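You operate a simulated robot arm through the tools that you are given. There is no shell and no other tool.

Carry out the task below with a simulated robot arm. There is one attempt and no reset: what you move stays moved.

JOB
Top the green pot up to 116 beads of the same colour; the display shows what is in.
Fine: the lever has to be opened; then slide the pot to LOAD and put its lid on; the speed stays as it is.

It is judged by the outcome, as a careful person would: the job done as asked, and still so three seconds after it is handed in. It fails if anything else is knocked over, pushed out of place, dropped, spilled or broken. Lids that push on must go on centred and level and be pressed home; caps that screw on are set level and turned clockwise until they are tight.

ROBOT AND FRAMES
A 6-joint arm with a fingered hand, fixed in place. Base frame: the origin is at the foot of the arm, x ahead of it, y to its left, z up; the work surface is at about z = 800. Readings come in mm, rad, newtons and seconds.
With the tool pointing down near the work surface it reaches from about 340 to 820 mm from the base axis. Its first joint turns from -2.897 to 2.897 rad. Payload 4 kg.
The tool frame sits at the grasp point between the pads (the TCP): z along the fingers, y along the line on which they close. The tips reach 26 mm beyond it. The gripper opens to 132 mm. The gripper's body begins 73 mm behind the TCP. The gripper is a hand of 5 fingers: y runs from the thumb to the fingers, the wrist lies at [0, 0, -239] in the tool frame.
Orientation is told as [roll, pitch, yaw] about the base's x, y, z axes, in that order, counted from this pose: with the fingers straight down and closing along the base's y, the tool's x points along the base's -x, its y along +y and its z along -z.

CONTROLS
- The arm moves only by the tool send_rows. Its argument "rows" is text: rows parted by semicolons, each of 6 numbers parted by spaces: the shift along the tool's x, y, z in mm, then the turn, a rotation vector about the tool's x, y, z in rad. In form: tx ty tz wx wy wz; .... A call has 1 to 20 rows; each row is the pose to reach, as a shift and turn from the pose commanded when the call began, along the tool's axes at that moment. Each row takes 0.2 s and may step no farther than 50 mm and 0.15 rad from the row before; otherwise, the whole call is refused. Where a pose cannot be reached the arm comes as near as it can. A force on the tool above 40 N (or 10 N above the force at the start of the call, whichever is more), or a blocked arm, ends the call early, and 0.2 s more pass. In this call time passes only in rows, and 0.2 s behind the last. It gives the time, the measured TCP pose, the force on the tool (base axes), the opening and the grip force at its end, in the units of the frame above (readings bear some noise), with the torque about the TCP (base axes, N m) and any sound that the robot's microphone picked up, and new pictures: "show" is both (left out), scene, wrist or none.
- Cameras (640 x 400 px; columns grow to the right, rows downward): "scene" is fixed at [49.5, -497.8, 1556.2]; the picture's right is [0.81, -0.58, 0.00], its down [-0.35, -0.49, -0.80] and it looks along [0.47, 0.65, -0.60] (base axes); focal length 325 px, centre (320, 200). "wrist" rides on the gripper at [84, 2, -97] in the tool frame; the picture's right is [-0.02, 1.00, 0.00], its down [-0.75, -0.02, -0.66] and it looks along [-0.66, -0.01, 0.75] (tool axes); focal length 270 px, centre (320, 200). There is no depth. A picture from a camera that has moved, and an enlarged one, comes with that camera's place and axes in the base frame and with its lens.
- move_fingers(finger1, finger2, finger3, finger4, thumb_bend): sets how far each is bent, from 0 (flat) to 100 (curled in); at 30 the hand is open as for a grip, at 70 the pads meet at the TCP. One left out holds its place. A second passes; each finger stops where it meets its share of the squeeze, and holds until it gets a number again. It is the only way to open and close the hand. It gives what a move gives, with no picture; readings hold the bend of each and the force on the fingers (four entries, about 0 where the hand has none), thumb and palm.
- inspect(camera, box): a new picture of the part [left, top, right, bottom] of that camera's present view, enlarged. The clock stands still meanwhile.
- job_done(): hands the job in; it is judged then, once.

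Nothing tells you positions but the pictures and the camera data. Unless the task says otherwise, let go and move clear before handing in.

The tools are called after "Call:" by a JSON object that holds its "name" and its "arguments". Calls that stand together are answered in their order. send_rows: Moves the arm, as the interface text tells. Its arguments: {"type":"object","properties":{"rows":{"type":"string"},"show":{"type":"string","enum":["both","scene","wrist","none"]}},"required":["rows"]} The other tools are called the same way: move_fingers (finger1, finger2, finger3, finger4, thumb_bend) moves the fingers one by one; inspect (camera, box) takes an enlarged picture of a part of a camera's view; job_done () hands the job in.

At the start:

```text
clock: 0.0
tcp_pos: [408.4, 264.6, 1141.2]
tcp_rot: [0.001, 0.0, 0.0]
ft_force: [-0.2, 0.0, 0.3]
ft_torque: [0.0, 0.0, 0.0]
width: 131.7
grasp_force: 0.1
shape: jaw
bend: [30.0, 30.0, 30.0, 30.0, 30.0]
finger forces: [0.1, 0.0, 0.0, 0.0, 0.0, 0.0]
```

scene: 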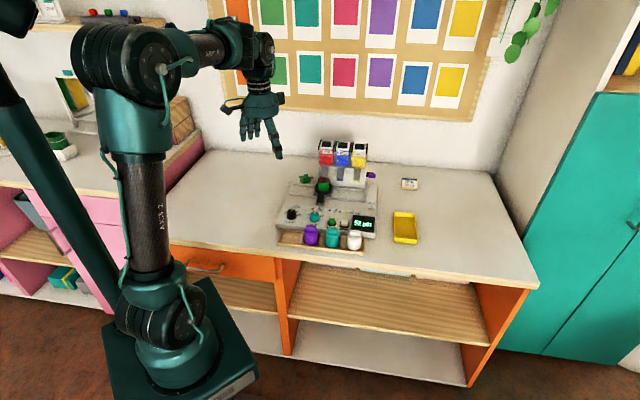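
wrist: 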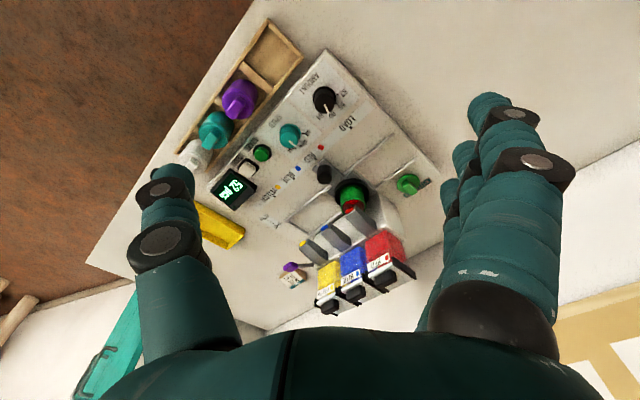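

I see a bead dispenser on the table with three hoppers (red, blue, yellow), a green pot on a slide, knobs and a display. I'll look closer before moving.

Call:
{"name": "inspect", "arguments": {"camera": "scene", "box": [270, 130, 430, 260]}}

Call:
{"name": "inspect", "arguments": {"camera": "wrist", "box": [170, 10, 450, 185]}}

Call:
{"name": "inspect", "arguments": {"camera": "wrist", "box": [230, 120, 450, 320]}}

Call:
{"name": "inspect", "arguments": {"camera": "scene", "box": [310, 135, 390, 200]}}

Call:
{"name": "inspect", "arguments": {"camera": "scene", "box": [275, 190, 385, 255]}}

```text
3.08 times, centred on (350, 195) of scene
camera zoom: at [49.5, -497.8, 1556.2], right [0.81, -0.58, 0.0], down [-0.35, -0.49, -0.8], along [0.47, 0.65, -0.6], focal length 999 px, centre (228, 215)
```

zoom: 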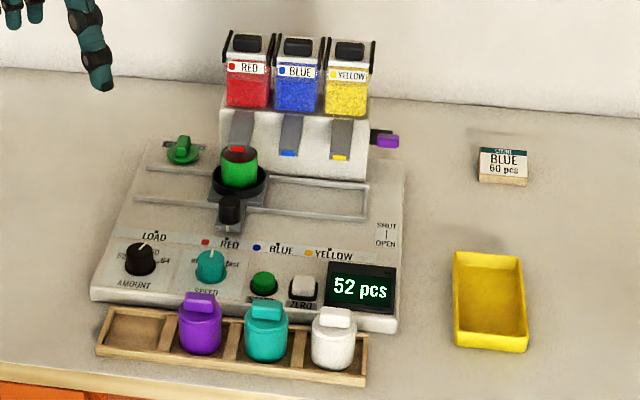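

```text
2.29 times, centred on (310, 98) of wrist
camera zoom: at [323.9, 267.3, 1238.6], right [0.02, 1.0, 0.0], down [0.75, -0.02, 0.66], along [0.66, -0.01, -0.75], focal length 618 px, centre (343, 434)
```

zoom: 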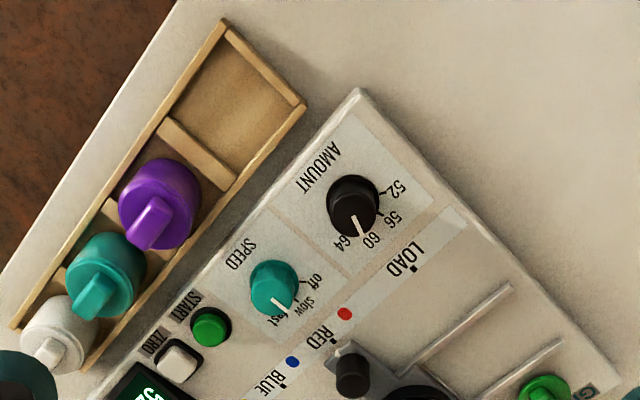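

```text
2.00 times, centred on (340, 220) of wrist
camera zoom: at [323.9, 267.3, 1238.6], right [0.02, 1.0, 0.0], down [0.75, -0.02, 0.66], along [0.66, -0.01, -0.75], focal length 541 px, centre (280, 160)
```

zoom: 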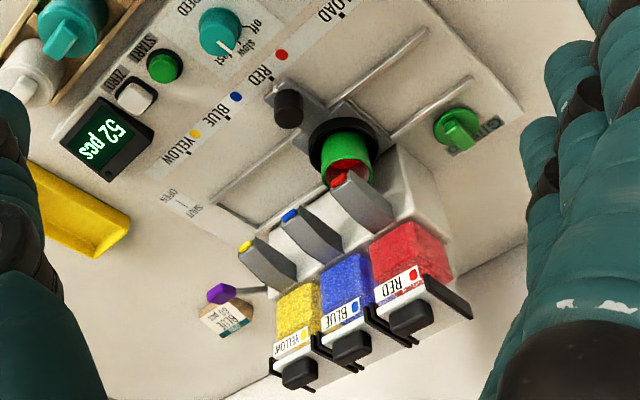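

```text
6.15 times, centred on (350, 168) of scene
camera zoom: at [49.5, -497.8, 1556.2], right [0.81, -0.58, 0.0], down [-0.35, -0.49, -0.8], along [0.47, 0.65, -0.6], focal length 1998 px, centre (135, 400)
```

zoom: 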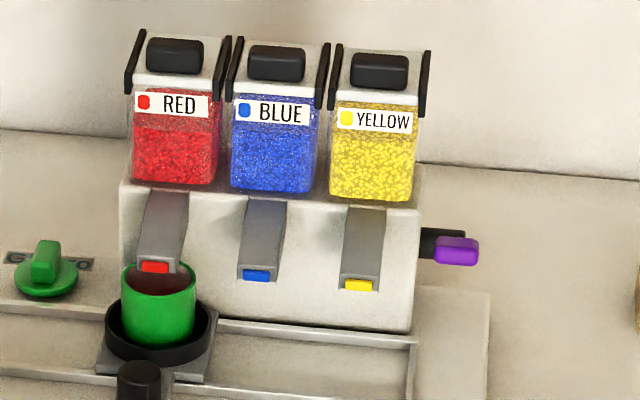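

```text
5.82 times, centred on (330, 222) of scene
camera zoom: at [49.5, -497.8, 1556.2], right [0.81, -0.58, 0.0], down [-0.35, -0.49, -0.8], along [0.47, 0.65, -0.6], focal length 1889 px, centre (262, 69)
```

zoom: 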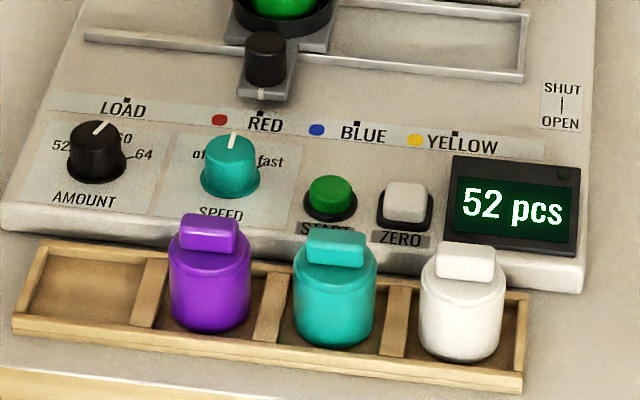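

The green pot sits under the RED spout with red beads and the display reads 52, so it needs 64 more. I'll zoom further into the dial, the lever, the lid and the carriage.

Call:
{"name": "inspect", "arguments": {"camera": "wrist", "box": [265, 75, 365, 155]}}

Call:
{"name": "inspect", "arguments": {"camera": "wrist", "box": [255, 215, 345, 315]}}

Call:
{"name": "inspect", "arguments": {"camera": "wrist", "box": [355, 150, 445, 220]}}

Call:
{"name": "inspect", "arguments": {"camera": "scene", "box": [350, 160, 390, 190]}}

Call:
{"name": "inspect", "arguments": {"camera": "scene", "box": [280, 200, 330, 235]}}

Call:
{"name": "inspect", "arguments": {"camera": "scene", "box": [295, 165, 345, 215]}}

Call:
{"name": "inspect", "arguments": {"camera": "wrist", "box": [300, 150, 380, 220]}}

```text
5.00 times, centred on (315, 115) of wrist
camera zoom: at [323.9, 267.3, 1238.6], right [0.02, 1.0, 0.0], down [0.75, -0.02, 0.66], along [0.66, -0.01, -0.75], focal length 1351 px, centre (345, 625)
```

zoom: 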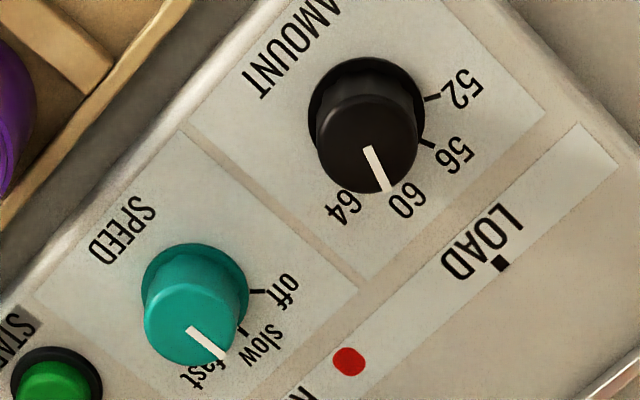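

```text
4.00 times, centred on (300, 265) of wrist
camera zoom: at [323.9, 267.3, 1238.6], right [0.02, 1.0, 0.0], down [0.75, -0.02, 0.66], along [0.66, -0.01, -0.75], focal length 1081 px, centre (400, -60)
```

zoom: 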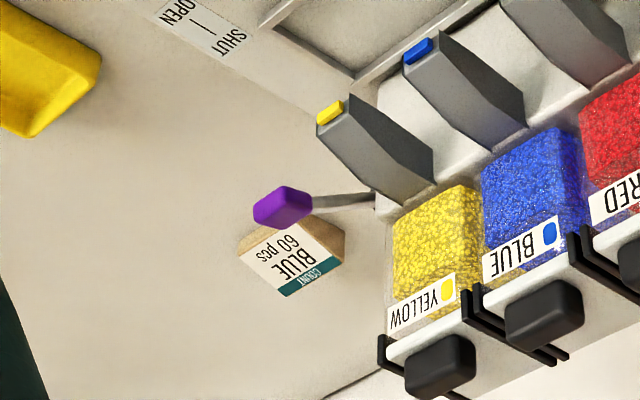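

```text
5.71 times, centred on (400, 185) of wrist
camera zoom: at [323.9, 267.3, 1238.6], right [0.02, 1.0, 0.0], down [0.75, -0.02, 0.66], along [0.66, -0.01, -0.75], focal length 1544 px, centre (-137, 286)
```

zoom: 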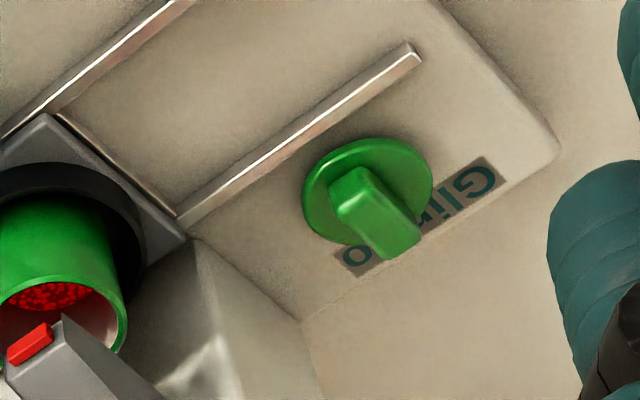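

```text
13.33 times, centred on (370, 175) of scene
camera zoom: at [49.5, -497.8, 1556.2], right [0.81, -0.58, 0.0], down [-0.35, -0.49, -0.8], along [0.47, 0.65, -0.6], focal length 4329 px, centre (-347, 533)
```

zoom: 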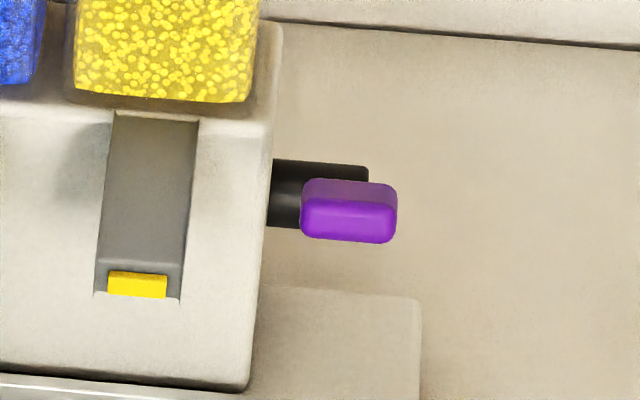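

```text
11.43 times, centred on (305, 218) of scene
camera zoom: at [49.5, -497.8, 1556.2], right [0.81, -0.58, 0.0], down [-0.35, -0.49, -0.8], along [0.47, 0.65, -0.6], focal length 3710 px, centre (491, 0)
```

zoom: 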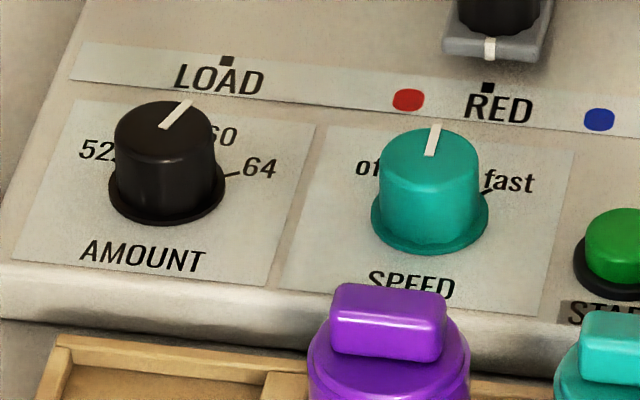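

```text
8.00 times, centred on (320, 190) of scene
camera zoom: at [49.5, -497.8, 1556.2], right [0.81, -0.58, 0.0], down [-0.35, -0.49, -0.8], along [0.47, 0.65, -0.6], focal length 2597 px, centre (320, 280)
```

zoom: 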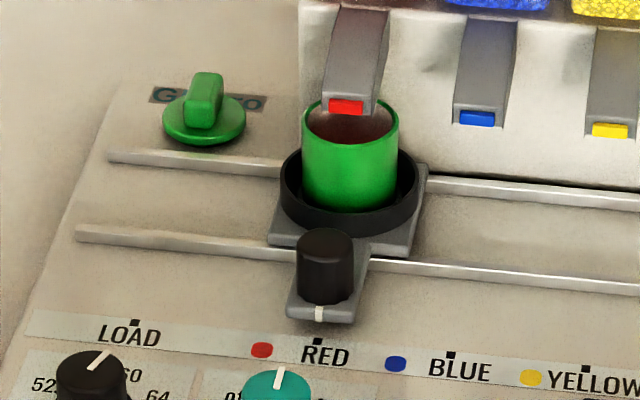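

```text
5.71 times, centred on (340, 185) of wrist
camera zoom: at [323.9, 267.3, 1238.6], right [0.02, 1.0, 0.0], down [0.75, -0.02, 0.66], along [0.66, -0.01, -0.75], focal length 1544 px, centre (206, 286)
```

zoom: 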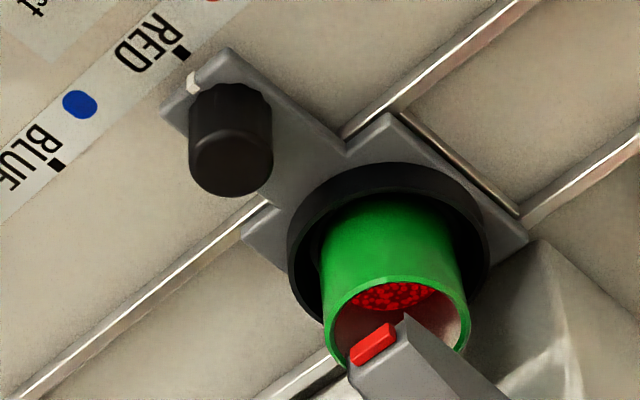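

The AMOUNT dial appears to point at 60, with 64 one step clockwise. SPEED is at slow and the lever's purple knob sits on the right side of the housing. Next I'll study the hand itself.

Call:
{"name": "inspect", "arguments": {"camera": "scene", "box": [210, 60, 310, 170]}}

Call:
{"name": "move_fingers", "arguments": {"finger1": 100, "finger4": 0}}

```text
3.64 times, centred on (260, 115) of scene
camera zoom: at [49.5, -497.8, 1556.2], right [0.81, -0.58, 0.0], down [-0.35, -0.49, -0.8], along [0.47, 0.65, -0.6], focal length 1181 px, centre (538, 509)
```

zoom: 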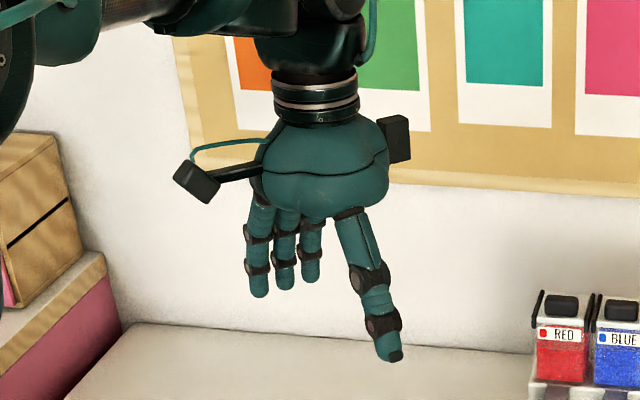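

```text
clock: 1.0
tcp_pos: [408.0, 265.1, 1140.8]
tcp_rot: [0.0, -0.002, 0.001]
ft_force: [-0.4, 0.0, 0.5]
ft_torque: [0.0, 0.01, 0.03]
width: 64.8
grasp_force: 0.1
shape: fingers
bend: [100.0, 30.0, 30.0, 0.0, 30.0]
finger forces: [0.0, 0.1, 0.0, 0.1, 0.0, 0.0]
```

Call:
{"name": "inspect", "arguments": {"camera": "wrist", "box": [0, 0, 640, 400]}}

Call:
{"name": "inspect", "arguments": {"camera": "scene", "box": [220, 80, 310, 170]}}

```text
1.00 times, centred on (320, 200) of wrist (not enlarged: the box is as wide or as high as the picture)
camera zoom: at [323.9, 267.3, 1238.6], right [0.02, 1.0, 0.0], down [0.75, -0.02, 0.66], along [0.66, -0.01, -0.75], focal length 270 px, centre (320, 200)
```

zoom: 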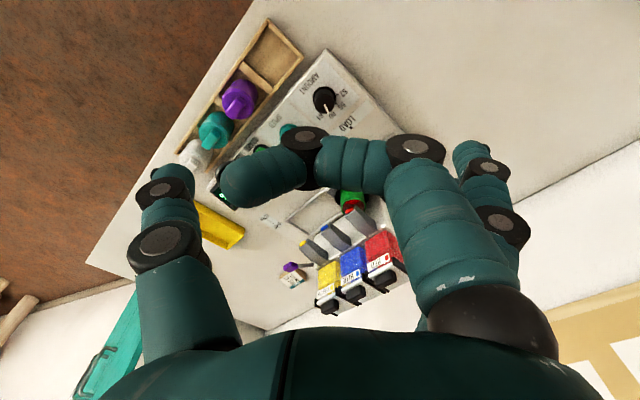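

```text
4.44 times, centred on (265, 125) of scene
camera zoom: at [49.5, -497.8, 1556.2], right [0.81, -0.58, 0.0], down [-0.35, -0.49, -0.8], along [0.47, 0.65, -0.6], focal length 1443 px, centre (564, 533)
```

zoom: 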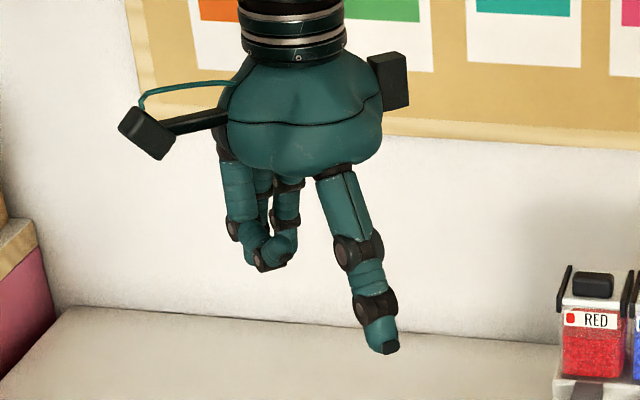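

Finger1 is the finger nearest the wrist camera and finger4 the farthest, with the thumb opposite the middle. I'll try a pointing shape in free air and see how far each finger reaches.

Call:
{"name": "move_fingers", "arguments": {"finger1": 100, "finger2": 45, "finger3": 100, "finger4": 100, "thumb_bend": 0}}

Call:
{"name": "inspect", "arguments": {"camera": "wrist", "box": [0, 0, 640, 400]}}

Call:
{"name": "inspect", "arguments": {"camera": "scene", "box": [220, 80, 310, 170]}}

```text
clock: 2.0
tcp_pos: [407.8, 265.1, 1141.3]
tcp_rot: [0.001, -0.001, 0.0]
ft_force: [0.5, -0.8, -0.1]
ft_torque: [0.0, 0.0, -0.03]
width: 71.6
grasp_force: 0.1
shape: fingers
bend: [100.0, 45.0, 100.0, 100.0, 1.0]
finger forces: [0.0, 0.0, 0.0, 0.0, 0.0, 0.0]
```

```text
1.00 times, centred on (320, 200) of wrist (not enlarged: the box is as wide or as high as the picture)
camera zoom: at [323.9, 267.3, 1238.6], right [0.02, 1.0, 0.0], down [0.75, -0.02, 0.66], along [0.66, -0.01, -0.75], focal length 270 px, centre (320, 200)
```

zoom: 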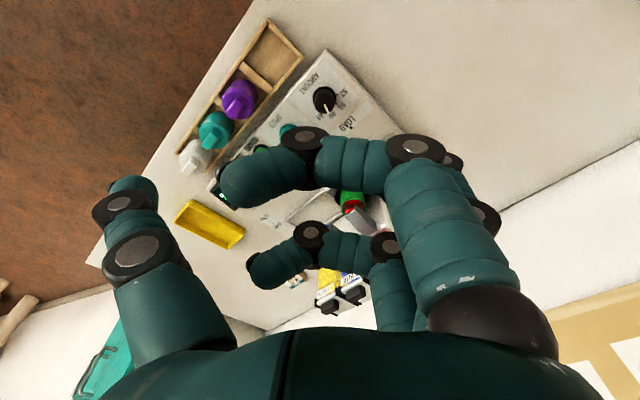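

```text
4.44 times, centred on (265, 125) of scene
camera zoom: at [49.5, -497.8, 1556.2], right [0.81, -0.58, 0.0], down [-0.35, -0.49, -0.8], along [0.47, 0.65, -0.6], focal length 1443 px, centre (564, 533)
```

zoom: 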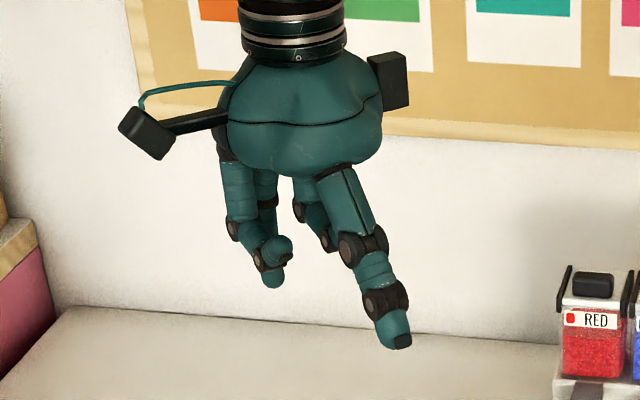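

The fingers run along the tool's x axis and the thumb opposes the middle pair. I'll open the hand and fly over the machine, staying above the hoppers, to look closely at the lever.

Call:
{"name": "move_fingers", "arguments": {"finger1": 30, "finger2": 30, "finger3": 30, "finger4": 30, "thumb_bend": 30}}

Call:
{"name": "send_rows", "arguments": {"rows": "-47 -12 7 0 0 0; -94 -24 14 0 0 0; -141 -36 21 0 0 0; -188 -48 28 0 0 0; -235 -60 35 0 0 0; -282 -70 40 0 0 0; -282 -70 40 0 0 0", "show": "both"}}

```text
clock: 3.0
tcp_pos: [407.8, 265.3, 1141.2]
tcp_rot: [0.001, -0.001, -0.002]
ft_force: [0.8, -0.3, 0.0]
ft_torque: [0.02, 0.0, -0.03]
width: 139.3
grasp_force: 0.0
shape: fingers
bend: [30.0, 30.0, 30.0, 30.0, 30.0]
finger forces: [0.0, 0.1, 0.0, 0.1, 0.0, 0.0]
```

```text
clock: 4.6
tcp_pos: [690.8, 195.0, 1100.6]
tcp_rot: [0.0, 0.0, -0.001]
ft_force: [-0.2, -0.8, -0.7]
ft_torque: [0.01, 0.02, 0.0]
width: 139.2
grasp_force: 0.1
shape: fingers
bend: [30.0, 30.0, 30.0, 30.0, 30.0]
finger forces: [0.0, 0.0, 0.0, 0.1, 0.1, 0.0]
camera wrist: at [606.2, 196.4, 1197.9], right [0.02, 1.0, 0.0], down [0.75, -0.02, 0.66], along [0.66, -0.01, -0.75], focal length 270 px, centre (320, 200)
```

scene: 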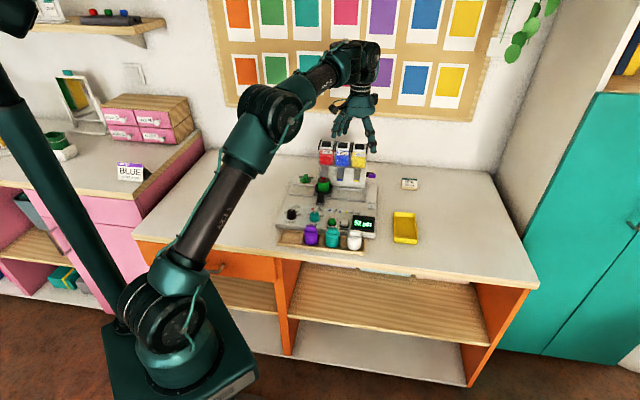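
wrist: 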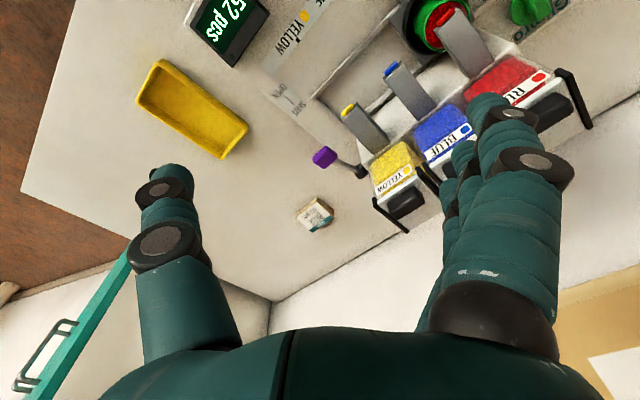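

Call:
{"name": "inspect", "arguments": {"camera": "wrist", "box": [250, 50, 450, 220]}}

Call:
{"name": "inspect", "arguments": {"camera": "wrist", "box": [295, 130, 385, 190]}}

```text
2.35 times, centred on (350, 135) of wrist
camera zoom: at [606.2, 196.4, 1197.9], right [0.02, 1.0, 0.0], down [0.75, -0.02, 0.66], along [0.66, -0.01, -0.75], focal length 636 px, centre (249, 353)
```

zoom: 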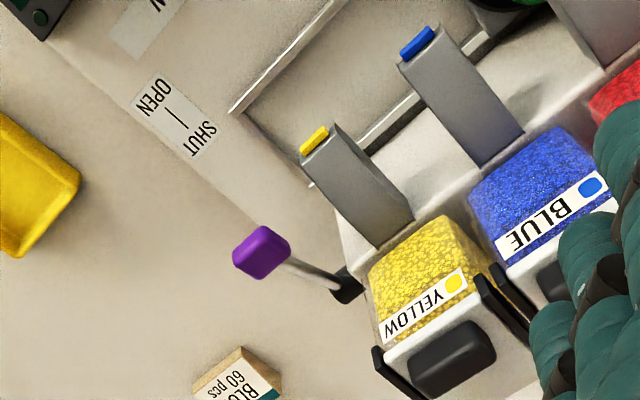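

```text
6.67 times, centred on (340, 160) of wrist
camera zoom: at [606.2, 196.4, 1197.9], right [0.02, 1.0, 0.0], down [0.75, -0.02, 0.66], along [0.66, -0.01, -0.75], focal length 1802 px, centre (187, 467)
```

zoom: 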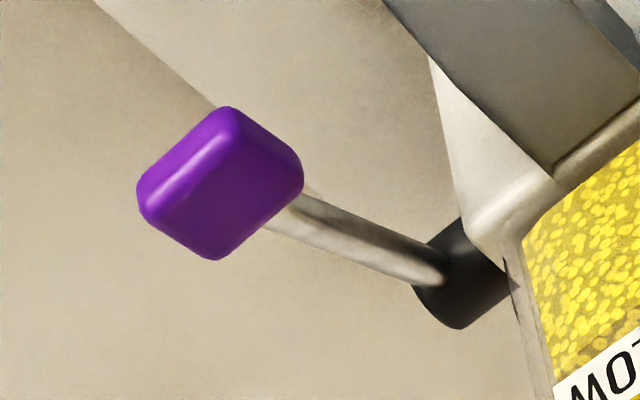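

The lever is a rod from a hub on the housing's right side, its knob raised and pointing forward at about (788, 200, 914). The label has SHUT above OPEN, so I read it as pushed down to open. I'll test turning the hand so that the thumb points toward the machine's back.

Call:
{"name": "send_rows", "arguments": {"rows": "0 0 0 0 0 -0.147; 0 0 0 0 0 -0.294; 0 0 0 0 0 -0.441; 0 0 0 0 0 -0.588; 0 0 0 0 0 -0.735; 0 0 0 0 0 -0.882; 0 0 0 0 0 -1.029; 0 0 0 0 0 -1.176; 0 0 0 0 0 -1.323; 0 0 0 0 0 -1.47; 0 0 0 0 0 -1.617; 0 0 0 0 0 -1.764; 0 0 0 0 0 -1.911; 0 0 0 0 0 -2.058; 0 0 0 0 0 -2.205; 0 0 0 0 0 -2.352", "show": "both"}}

```text
clock: 8.0
tcp_pos: [677.6, 192.3, 1090.3]
tcp_rot: [-0.001, 0.007, 2.353]
ft_force: [-0.6, -0.5, 0.0]
ft_torque: [-0.02, -0.01, 0.01]
width: 139.1
grasp_force: 0.1
shape: fingers
bend: [30.0, 30.0, 30.0, 30.0, 30.0]
finger forces: [0.0, 0.1, 0.0, 0.1, 0.1, 0.0]
out of reach, approached as far as the arm can: row 14, 15, 16
camera wrist: at [735.2, 132.0, 1187.8], right [-0.72, -0.69, 0.0], down [-0.52, 0.55, 0.65], along [-0.45, 0.47, -0.76], focal length 270 px, centre (320, 200)
```

scene: 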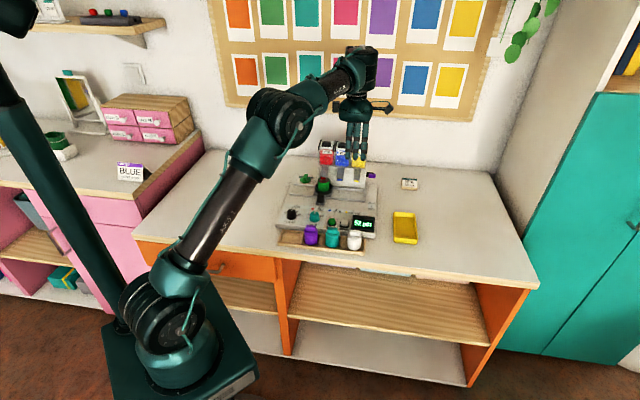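
wrist: 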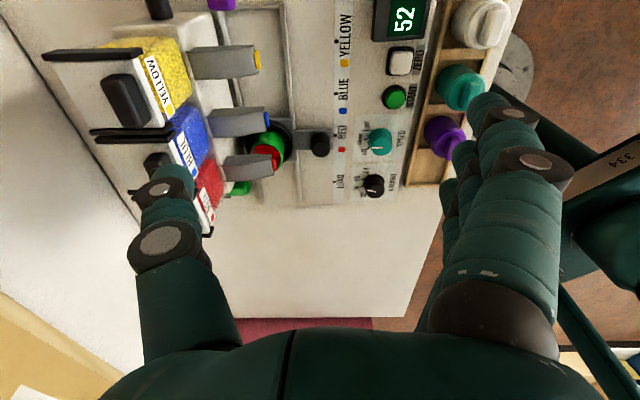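

The hand reached that turn, with a small pull-in at this height. I'll shift right toward the lever side at this height and then look again before going down.

Call:
{"name": "send_rows", "arguments": {"rows": "30 0 10 0 0 0; 60 0 25 0 0 0; 73 0 50 0 0 0; 73 0 60 0 0 0", "show": "both"}}

```text
clock: 9.0
tcp_pos: [727.5, 140.5, 1030.5]
tcp_rot: [-0.001, 0.001, 2.349]
ft_force: [0.2, -0.2, 0.3]
ft_torque: [0.0, 0.01, 0.03]
width: 139.4
grasp_force: 0.1
shape: fingers
bend: [30.0, 30.0, 30.0, 30.0, 30.0]
finger forces: [0.0, 0.0, 0.0, 0.1, 0.1, 0.1]
out of reach, approached as far as the arm can: row 1, 2, 3
camera wrist: at [786.2, 79.9, 1127.2], right [-0.72, -0.69, 0.0], down [-0.52, 0.55, 0.66], along [-0.45, 0.48, -0.75], focal length 270 px, centre (320, 200)
```

scene: 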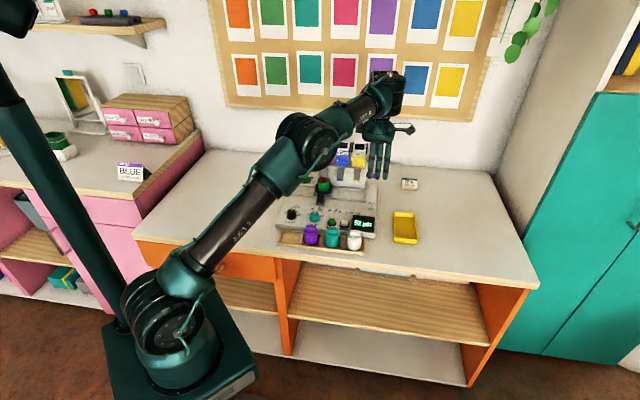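
wrist: 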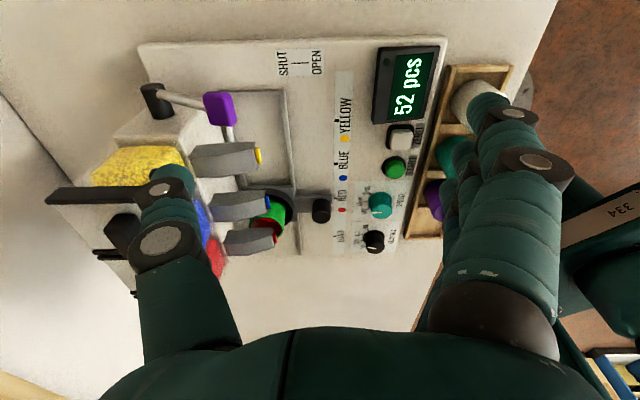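

The lever knob now lies almost directly below the thumb tip, on the machine's right side. I'll zoom in to check the alignment.

Call:
{"name": "inspect", "arguments": {"camera": "wrist", "box": [110, 60, 270, 260]}}

Call:
{"name": "inspect", "arguments": {"camera": "scene", "box": [330, 60, 430, 200]}}

Call:
{"name": "inspect", "arguments": {"camera": "wrist", "box": [200, 30, 450, 260]}}

```text
2.00 times, centred on (190, 160) of wrist
camera zoom: at [786.2, 79.9, 1127.2], right [-0.72, -0.69, 0.0], down [-0.52, 0.55, 0.66], along [-0.45, 0.48, -0.75], focal length 541 px, centre (580, 280)
```

zoom: 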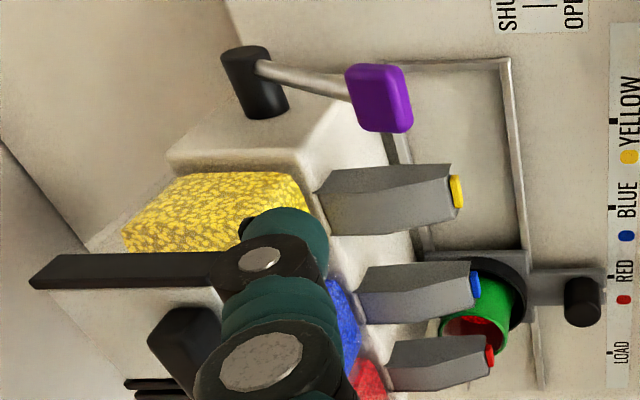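

```text
2.86 times, centred on (380, 130) of scene
camera zoom: at [49.5, -497.8, 1556.2], right [0.81, -0.58, 0.0], down [-0.35, -0.49, -0.8], along [0.47, 0.65, -0.6], focal length 928 px, centre (149, 400)
```

zoom: 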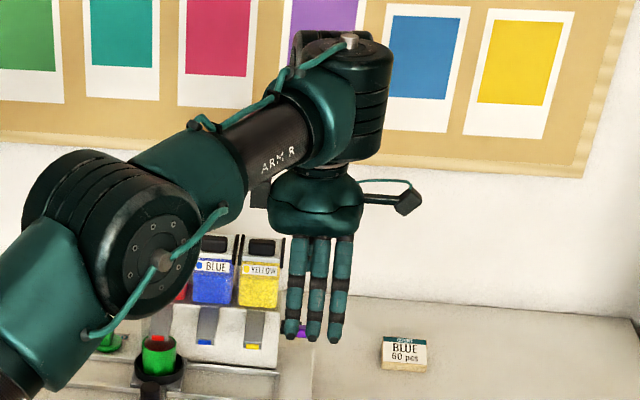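

```text
1.74 times, centred on (325, 145) of wrist
camera zoom: at [786.2, 79.9, 1127.2], right [-0.72, -0.69, 0.0], down [-0.52, 0.55, 0.66], along [-0.45, 0.48, -0.75], focal length 470 px, centre (311, 296)
```

zoom: 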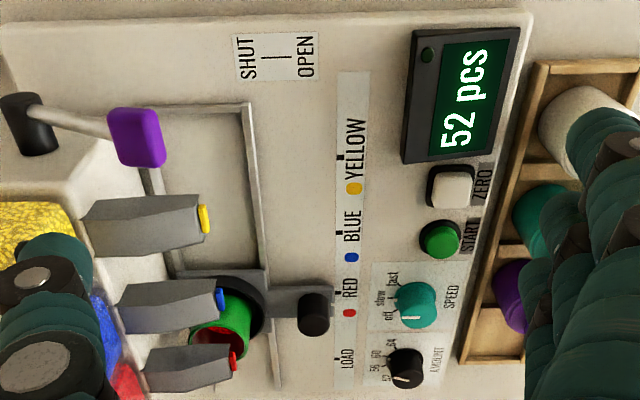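

Call:
{"name": "inspect", "arguments": {"camera": "wrist", "box": [325, 170, 415, 260]}}

Call:
{"name": "inspect", "arguments": {"camera": "wrist", "box": [140, 130, 215, 215]}}

```text
4.44 times, centred on (370, 215) of wrist
camera zoom: at [786.2, 79.9, 1127.2], right [-0.72, -0.69, 0.0], down [-0.52, 0.55, 0.66], along [-0.45, 0.48, -0.75], focal length 1201 px, centre (98, 133)
```

zoom: 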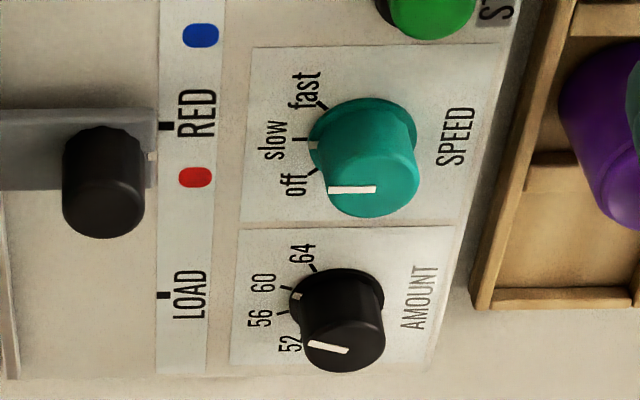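

```text
4.71 times, centred on (178, 172) of wrist
camera zoom: at [786.2, 79.9, 1127.2], right [-0.72, -0.69, 0.0], down [-0.52, 0.55, 0.66], along [-0.45, 0.48, -0.75], focal length 1272 px, centre (991, 329)
```

zoom: 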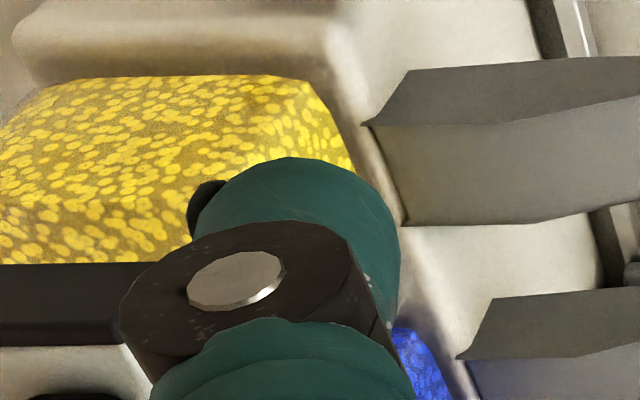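

The AMOUNT mark lines up with 60 and SPEED is at slow. The thumb is above the lever knob, so I'll lower it in steps until it touches.

Call:
{"name": "send_rows", "arguments": {"rows": "0 -4 25 0 0 0; 0 -4 50 0 0 0; 0 -4 65 0 0 0; 0 -4 65 0 0 0", "show": "both"}}

Call:
{"name": "inspect", "arguments": {"camera": "wrist", "box": [110, 60, 270, 260]}}

Call:
{"name": "inspect", "arguments": {"camera": "scene", "box": [330, 120, 430, 200]}}

```text
clock: 10.0
tcp_pos: [730.0, 142.5, 965.6]
tcp_rot: [0.0, -0.002, 2.352]
ft_force: [0.1, 0.6, 0.0]
ft_torque: [0.04, 0.03, 0.01]
width: 139.2
grasp_force: 0.1
shape: fingers
bend: [30.0, 30.0, 30.0, 30.0, 30.0]
finger forces: [0.0, 0.0, 0.0, 0.0, 0.0, 0.0]
camera wrist: at [789.4, 82.4, 1062.3], right [-0.72, -0.69, 0.0], down [-0.52, 0.55, 0.66], along [-0.45, 0.48, -0.75], focal length 270 px, centre (320, 200)
```

scene: 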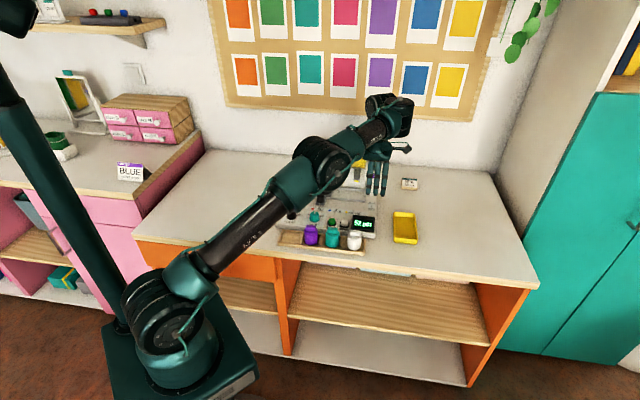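
wrist: 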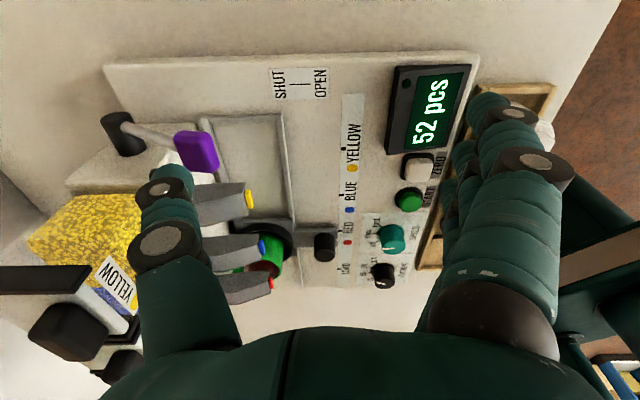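

```text
2.00 times, centred on (190, 160) of wrist
camera zoom: at [789.4, 82.4, 1062.3], right [-0.72, -0.69, 0.0], down [-0.52, 0.55, 0.66], along [-0.45, 0.48, -0.75], focal length 541 px, centre (580, 280)
```

zoom: 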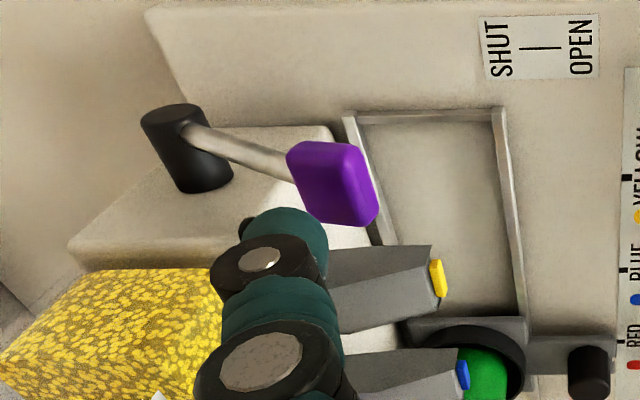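

```text
5.00 times, centred on (380, 160) of scene
camera zoom: at [49.5, -497.8, 1556.2], right [0.81, -0.58, 0.0], down [-0.35, -0.49, -0.8], along [0.47, 0.65, -0.6], focal length 1623 px, centre (20, 400)
```

zoom: 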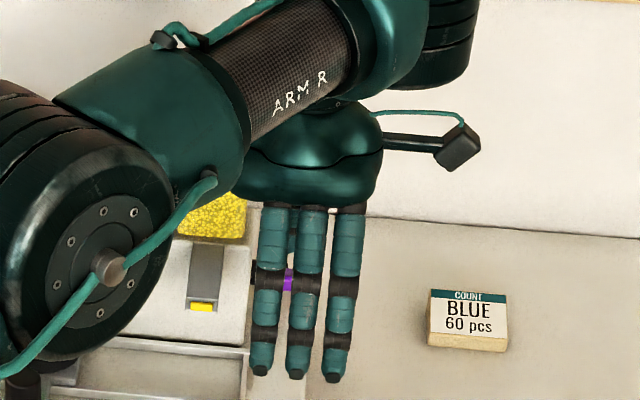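

The thumb is about 10 mm above the knob. I'll press down slowly while watching the force.

Call:
{"name": "send_rows", "arguments": {"rows": "0 0 5 0 0 0; 0 0 10 0 0 0; 0 0 15 0 0 0; 0 0 20 0 0 0; 0 0 25 0 0 0", "show": "wrist"}}

Call:
{"name": "inspect", "arguments": {"camera": "wrist", "box": [110, 60, 270, 260]}}

```text
clock: 11.2
tcp_pos: [731.9, 143.1, 939.1]
tcp_rot: [-0.001, 0.0, 2.351]
ft_force: [-1.2, -0.3, 1.3]
ft_torque: [0.04, -0.03, 0.05]
width: 139.2
grasp_force: 0.6
shape: fingers
bend: [30.0, 30.0, 30.0, 30.0, 30.0]
finger forces: [0.1, 0.1, 0.0, 0.0, 0.9, 0.1]
camera wrist: at [790.0, 82.6, 1037.6], right [-0.72, -0.69, 0.0], down [-0.52, 0.55, 0.66], along [-0.45, 0.48, -0.75], focal length 270 px, centre (320, 200)
```

wrist: 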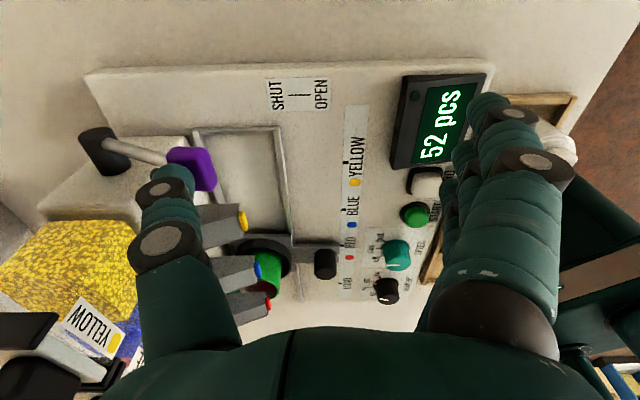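

```text
2.00 times, centred on (190, 160) of wrist
camera zoom: at [790.0, 82.6, 1037.6], right [-0.72, -0.69, 0.0], down [-0.52, 0.55, 0.66], along [-0.45, 0.48, -0.75], focal length 541 px, centre (580, 280)
```

zoom: 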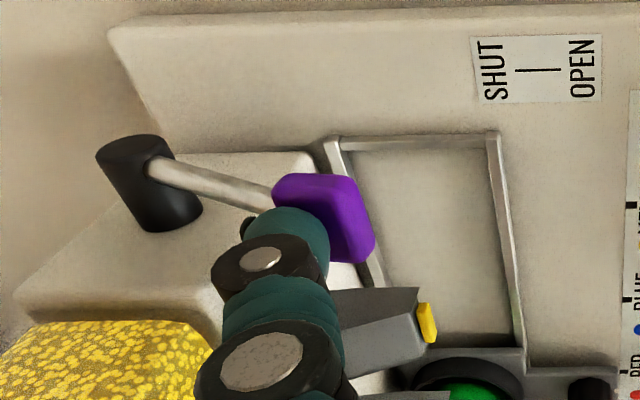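

The thumb is touching the knob slightly behind its centre. I'll lift a little, shift forward 5 mm and press down again.

Call:
{"name": "send_rows", "arguments": {"rows": "0 2 -4 0 0 0; 0 5 -4 0 0 0; 0 5 2 0 0 0; 0 5 7 0 0 0; 0 5 12 0 0 0; 0 5 17 0 0 0", "show": "wrist"}}

Call:
{"name": "inspect", "arguments": {"camera": "wrist", "box": [110, 60, 270, 260]}}

```text
clock: 12.6
tcp_pos: [728.6, 141.4, 922.9]
tcp_rot: [0.003, -0.002, 2.351]
ft_force: [0.7, -0.4, -0.7]
ft_torque: [0.0, 0.0, 0.02]
width: 138.9
grasp_force: 0.0
shape: fingers
bend: [30.0, 30.0, 30.0, 30.0, 30.0]
finger forces: [0.0, 0.0, 0.0, 0.0, 0.1, 0.0]
camera wrist: at [787.4, 79.2, 1020.3], right [-0.72, -0.69, 0.0], down [-0.52, 0.55, 0.66], along [-0.46, 0.48, -0.75], focal length 270 px, centre (320, 200)
```

wrist: 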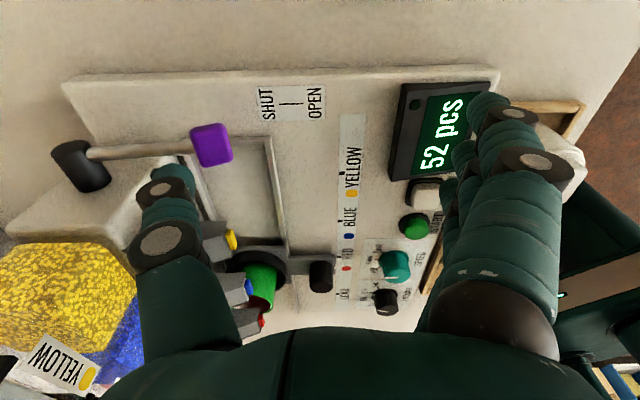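

```text
2.00 times, centred on (190, 160) of wrist
camera zoom: at [787.4, 79.2, 1020.3], right [-0.72, -0.69, 0.0], down [-0.52, 0.55, 0.66], along [-0.46, 0.48, -0.75], focal length 541 px, centre (580, 280)
```

zoom: 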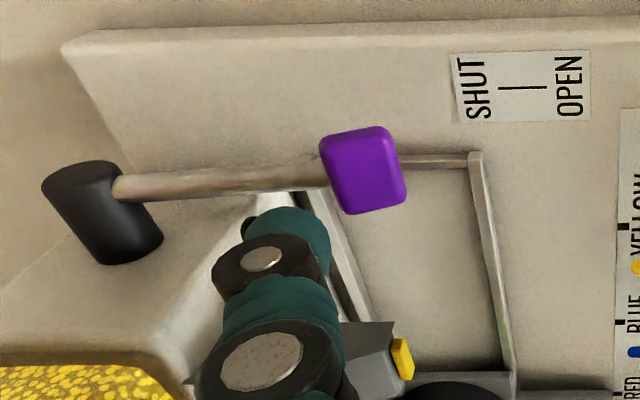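

The lever has swung down past the thumb to roughly the mirrored angle, which looks like OPEN. I'll follow it down gently to confirm it is against its stop.

Call:
{"name": "send_rows", "arguments": {"rows": "0 8 0 0 0 0; 0 8 8 0 0 0; 0 8 14 0 0 0; 0 8 18 0 0 0; 0 8 22 0 0 0; 0 8 25 0 0 0", "show": "wrist"}}

Call:
{"name": "inspect", "arguments": {"camera": "wrist", "box": [110, 60, 270, 260]}}

```text
clock: 14.0
tcp_pos: [736.0, 136.0, 900.7]
tcp_rot: [0.002, -0.003, 2.351]
ft_force: [-0.4, -0.2, 0.8]
ft_torque: [0.0, 0.03, -0.02]
width: 138.7
grasp_force: 0.1
shape: fingers
bend: [30.0, 30.0, 30.0, 30.0, 30.0]
finger forces: [0.0, 0.0, 0.0, 0.0, 0.0, 0.0]
out of reach, approached as far as the arm can: row 1, 2, 3, 4, 5, 6
camera wrist: at [794.5, 76.5, 998.4], right [-0.72, -0.69, 0.0], down [-0.52, 0.55, 0.66], along [-0.46, 0.48, -0.75], focal length 270 px, centre (320, 200)
```

wrist: 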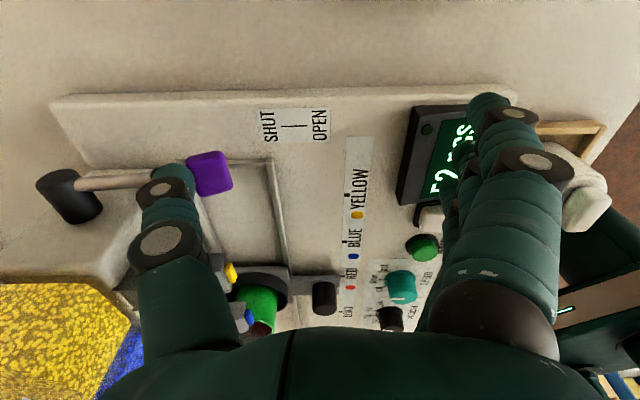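

```text
2.00 times, centred on (190, 160) of wrist
camera zoom: at [794.5, 76.5, 998.4], right [-0.72, -0.69, 0.0], down [-0.52, 0.55, 0.66], along [-0.46, 0.48, -0.75], focal length 541 px, centre (580, 280)
```

zoom: 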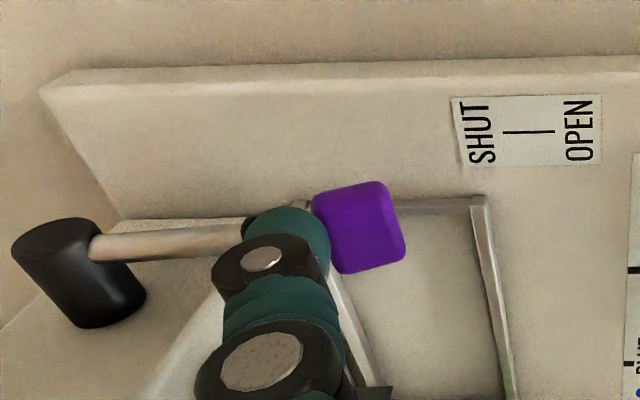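

The lever looks open (knob now at about z=870, below horizontal). I'll lift straight up, clear of the lever.

Call:
{"name": "send_rows", "arguments": {"rows": "0 0 -40 0 0 0; 0 0 -90 0 0 0; 0 0 -140 0 0 0; 0 0 -150 0 0 0", "show": "both"}}

Call:
{"name": "inspect", "arguments": {"camera": "wrist", "box": [110, 40, 310, 200]}}

```text
clock: 15.0
tcp_pos: [721.6, 135.9, 1041.8]
tcp_rot: [-0.002, 0.005, 2.35]
ft_force: [0.0, -0.6, 0.0]
ft_torque: [-0.02, 0.0, 0.0]
width: 139.0
grasp_force: 0.1
shape: fingers
bend: [30.0, 30.0, 30.0, 30.0, 30.0]
finger forces: [0.0, 0.0, 0.0, 0.2, 0.0, 0.0]
out of reach, approached as far as the arm can: row 3, 4
camera wrist: at [779.5, 74.9, 1140.0], right [-0.72, -0.69, 0.0], down [-0.52, 0.55, 0.66], along [-0.45, 0.48, -0.76], focal length 270 px, centre (320, 200)
```

scene: 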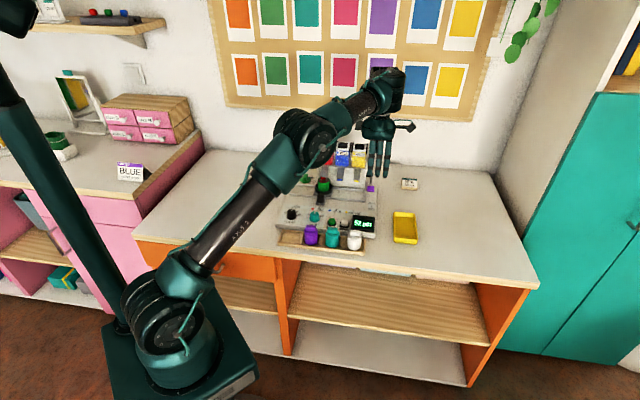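
wrist: 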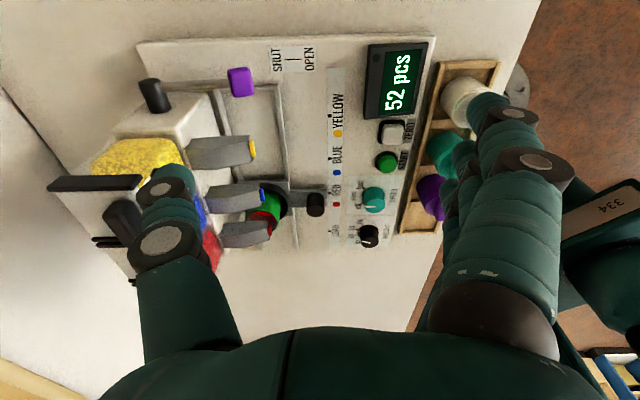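

```text
2.50 times, centred on (210, 120) of wrist
camera zoom: at [779.5, 74.9, 1140.0], right [-0.72, -0.69, 0.0], down [-0.52, 0.55, 0.66], along [-0.45, 0.48, -0.76], focal length 676 px, centre (595, 400)
```

zoom: 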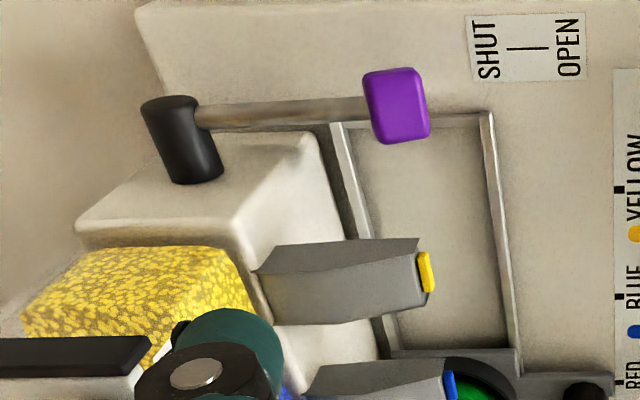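

The lever is clearly swung to OPEN and nothing else moved. I'll carry the hand over to the AMOUNT dial while turning it so the thumb faces the front and the fingers face the back.

Call:
{"name": "send_rows", "arguments": {"rows": "-14 4 0 0 0 0.1484; -28 8 0 0 0 0.2968; -42 12 0 0 0 0.4452; -56 16 0 0 0 0.5936; -70 20 0 0 0 0.742; -84 24 0 0 0 0.8904; -98 29 0 0 0 1.0388; -112 33 0 0 0 1.1872; -126 37 0 0 0 1.3356; -140 41 0 0 0 1.484; -154 45 5 0 0 1.6324; -168 49 10 0 0 1.7808; -182 53 15 0 0 1.9292; -196 57 20 0 0 2.0776; -211 61 25 0 0 2.226; -225 65 30 0 0 2.3744; -239 69 35 0 0 2.5228; -253 74 40 0 0 2.6712; -266.6 77.5 42 0 0 2.82", "show": "both"}}

```text
clock: 19.0
tcp_pos: [556.5, 318.4, 1085.4]
tcp_rot: [-0.017, 0.015, -0.472]
ft_force: [0.6, 0.8, 1.3]
ft_torque: [0.0, 0.0, 0.04]
width: 138.7
grasp_force: 0.0
shape: fingers
bend: [30.0, 30.0, 30.0, 30.0, 30.0]
finger forces: [0.0, 0.0, 0.0, 0.0, 0.0, 0.0]
out of reach, approached as far as the arm can: row 6, 7, 8, 9, 10, 11, 12, 13, 14, 15, 16, 17, 18, 19
camera wrist: at [485.1, 359.3, 1183.3], right [0.47, 0.88, -0.02], down [0.68, -0.35, 0.65], along [0.56, -0.32, -0.76], focal length 270 px, centre (320, 200)
```

scene: 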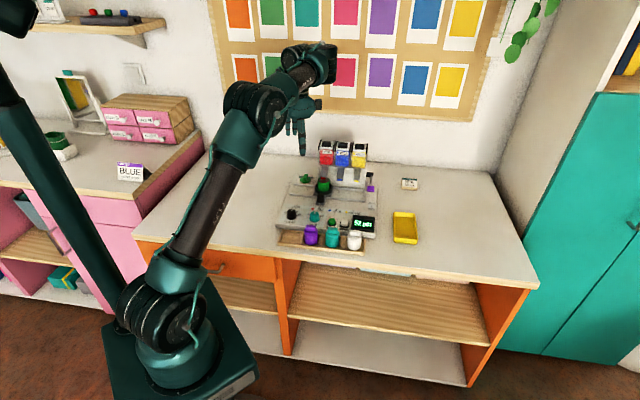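
wrist: 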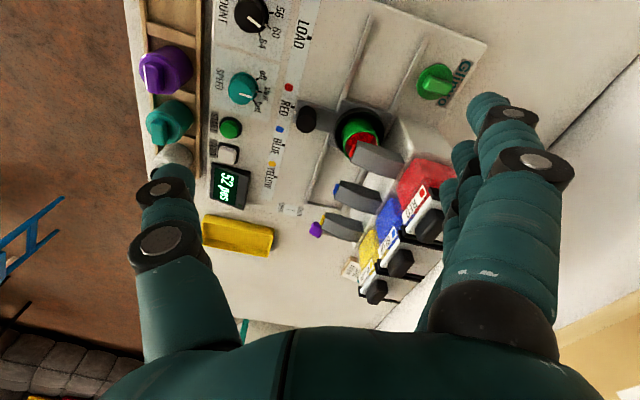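

The arm came only part of the way, to (556, 318, 1085), but the turn is as wanted. I'll continue to the point above the dial.

Call:
{"name": "send_rows", "arguments": {"rows": "16 -26 25 -0.011 -0.003 0; 32 -52 50 -0.022 -0.006 0; 47.5 -77.4 85 -0.022 -0.006 0; 47.5 -77.4 85 -0.022 -0.006 0", "show": "both"}}

Call:
{"name": "inspect", "arguments": {"camera": "wrist", "box": [220, 20, 420, 180]}}

```text
clock: 20.0
tcp_pos: [566.3, 320.6, 1095.0]
tcp_rot: [0.018, -0.003, -0.467]
ft_force: [-0.5, 0.1, -0.3]
ft_torque: [0.02, 0.01, -0.02]
width: 138.9
grasp_force: 0.1
shape: fingers
bend: [30.0, 30.0, 30.0, 30.0, 30.0]
finger forces: [0.0, 0.0, 0.0, 0.1, 0.1, 0.0]
out of reach, approached as far as the arm can: row 1, 2, 3, 4
camera wrist: at [490.3, 359.9, 1191.4], right [0.47, 0.88, 0.02], down [0.66, -0.36, 0.66], along [0.59, -0.3, -0.75], focal length 270 px, centre (320, 200)
```

scene: 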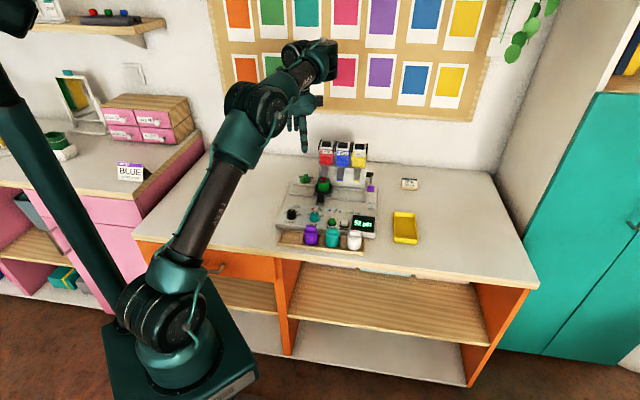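
wrist: 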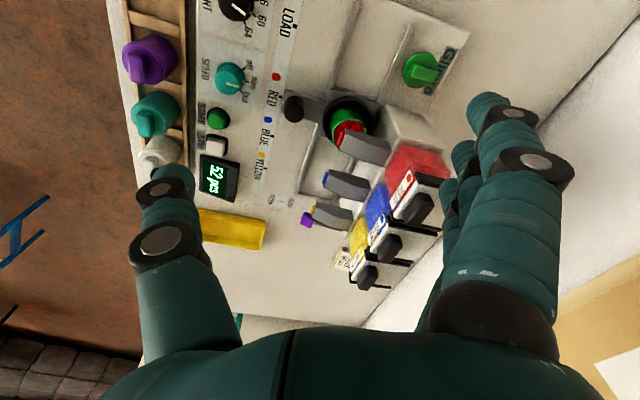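

```text
2.50 times, centred on (320, 100) of wrist
camera zoom: at [490.3, 359.9, 1191.4], right [0.47, 0.88, 0.02], down [0.66, -0.36, 0.66], along [0.59, -0.3, -0.75], focal length 676 px, centre (320, 450)
```

zoom: 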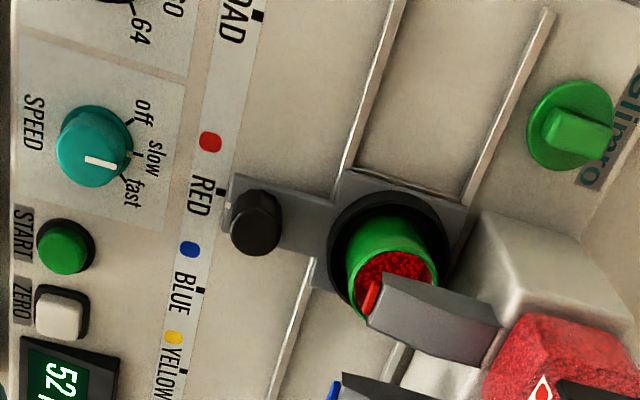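

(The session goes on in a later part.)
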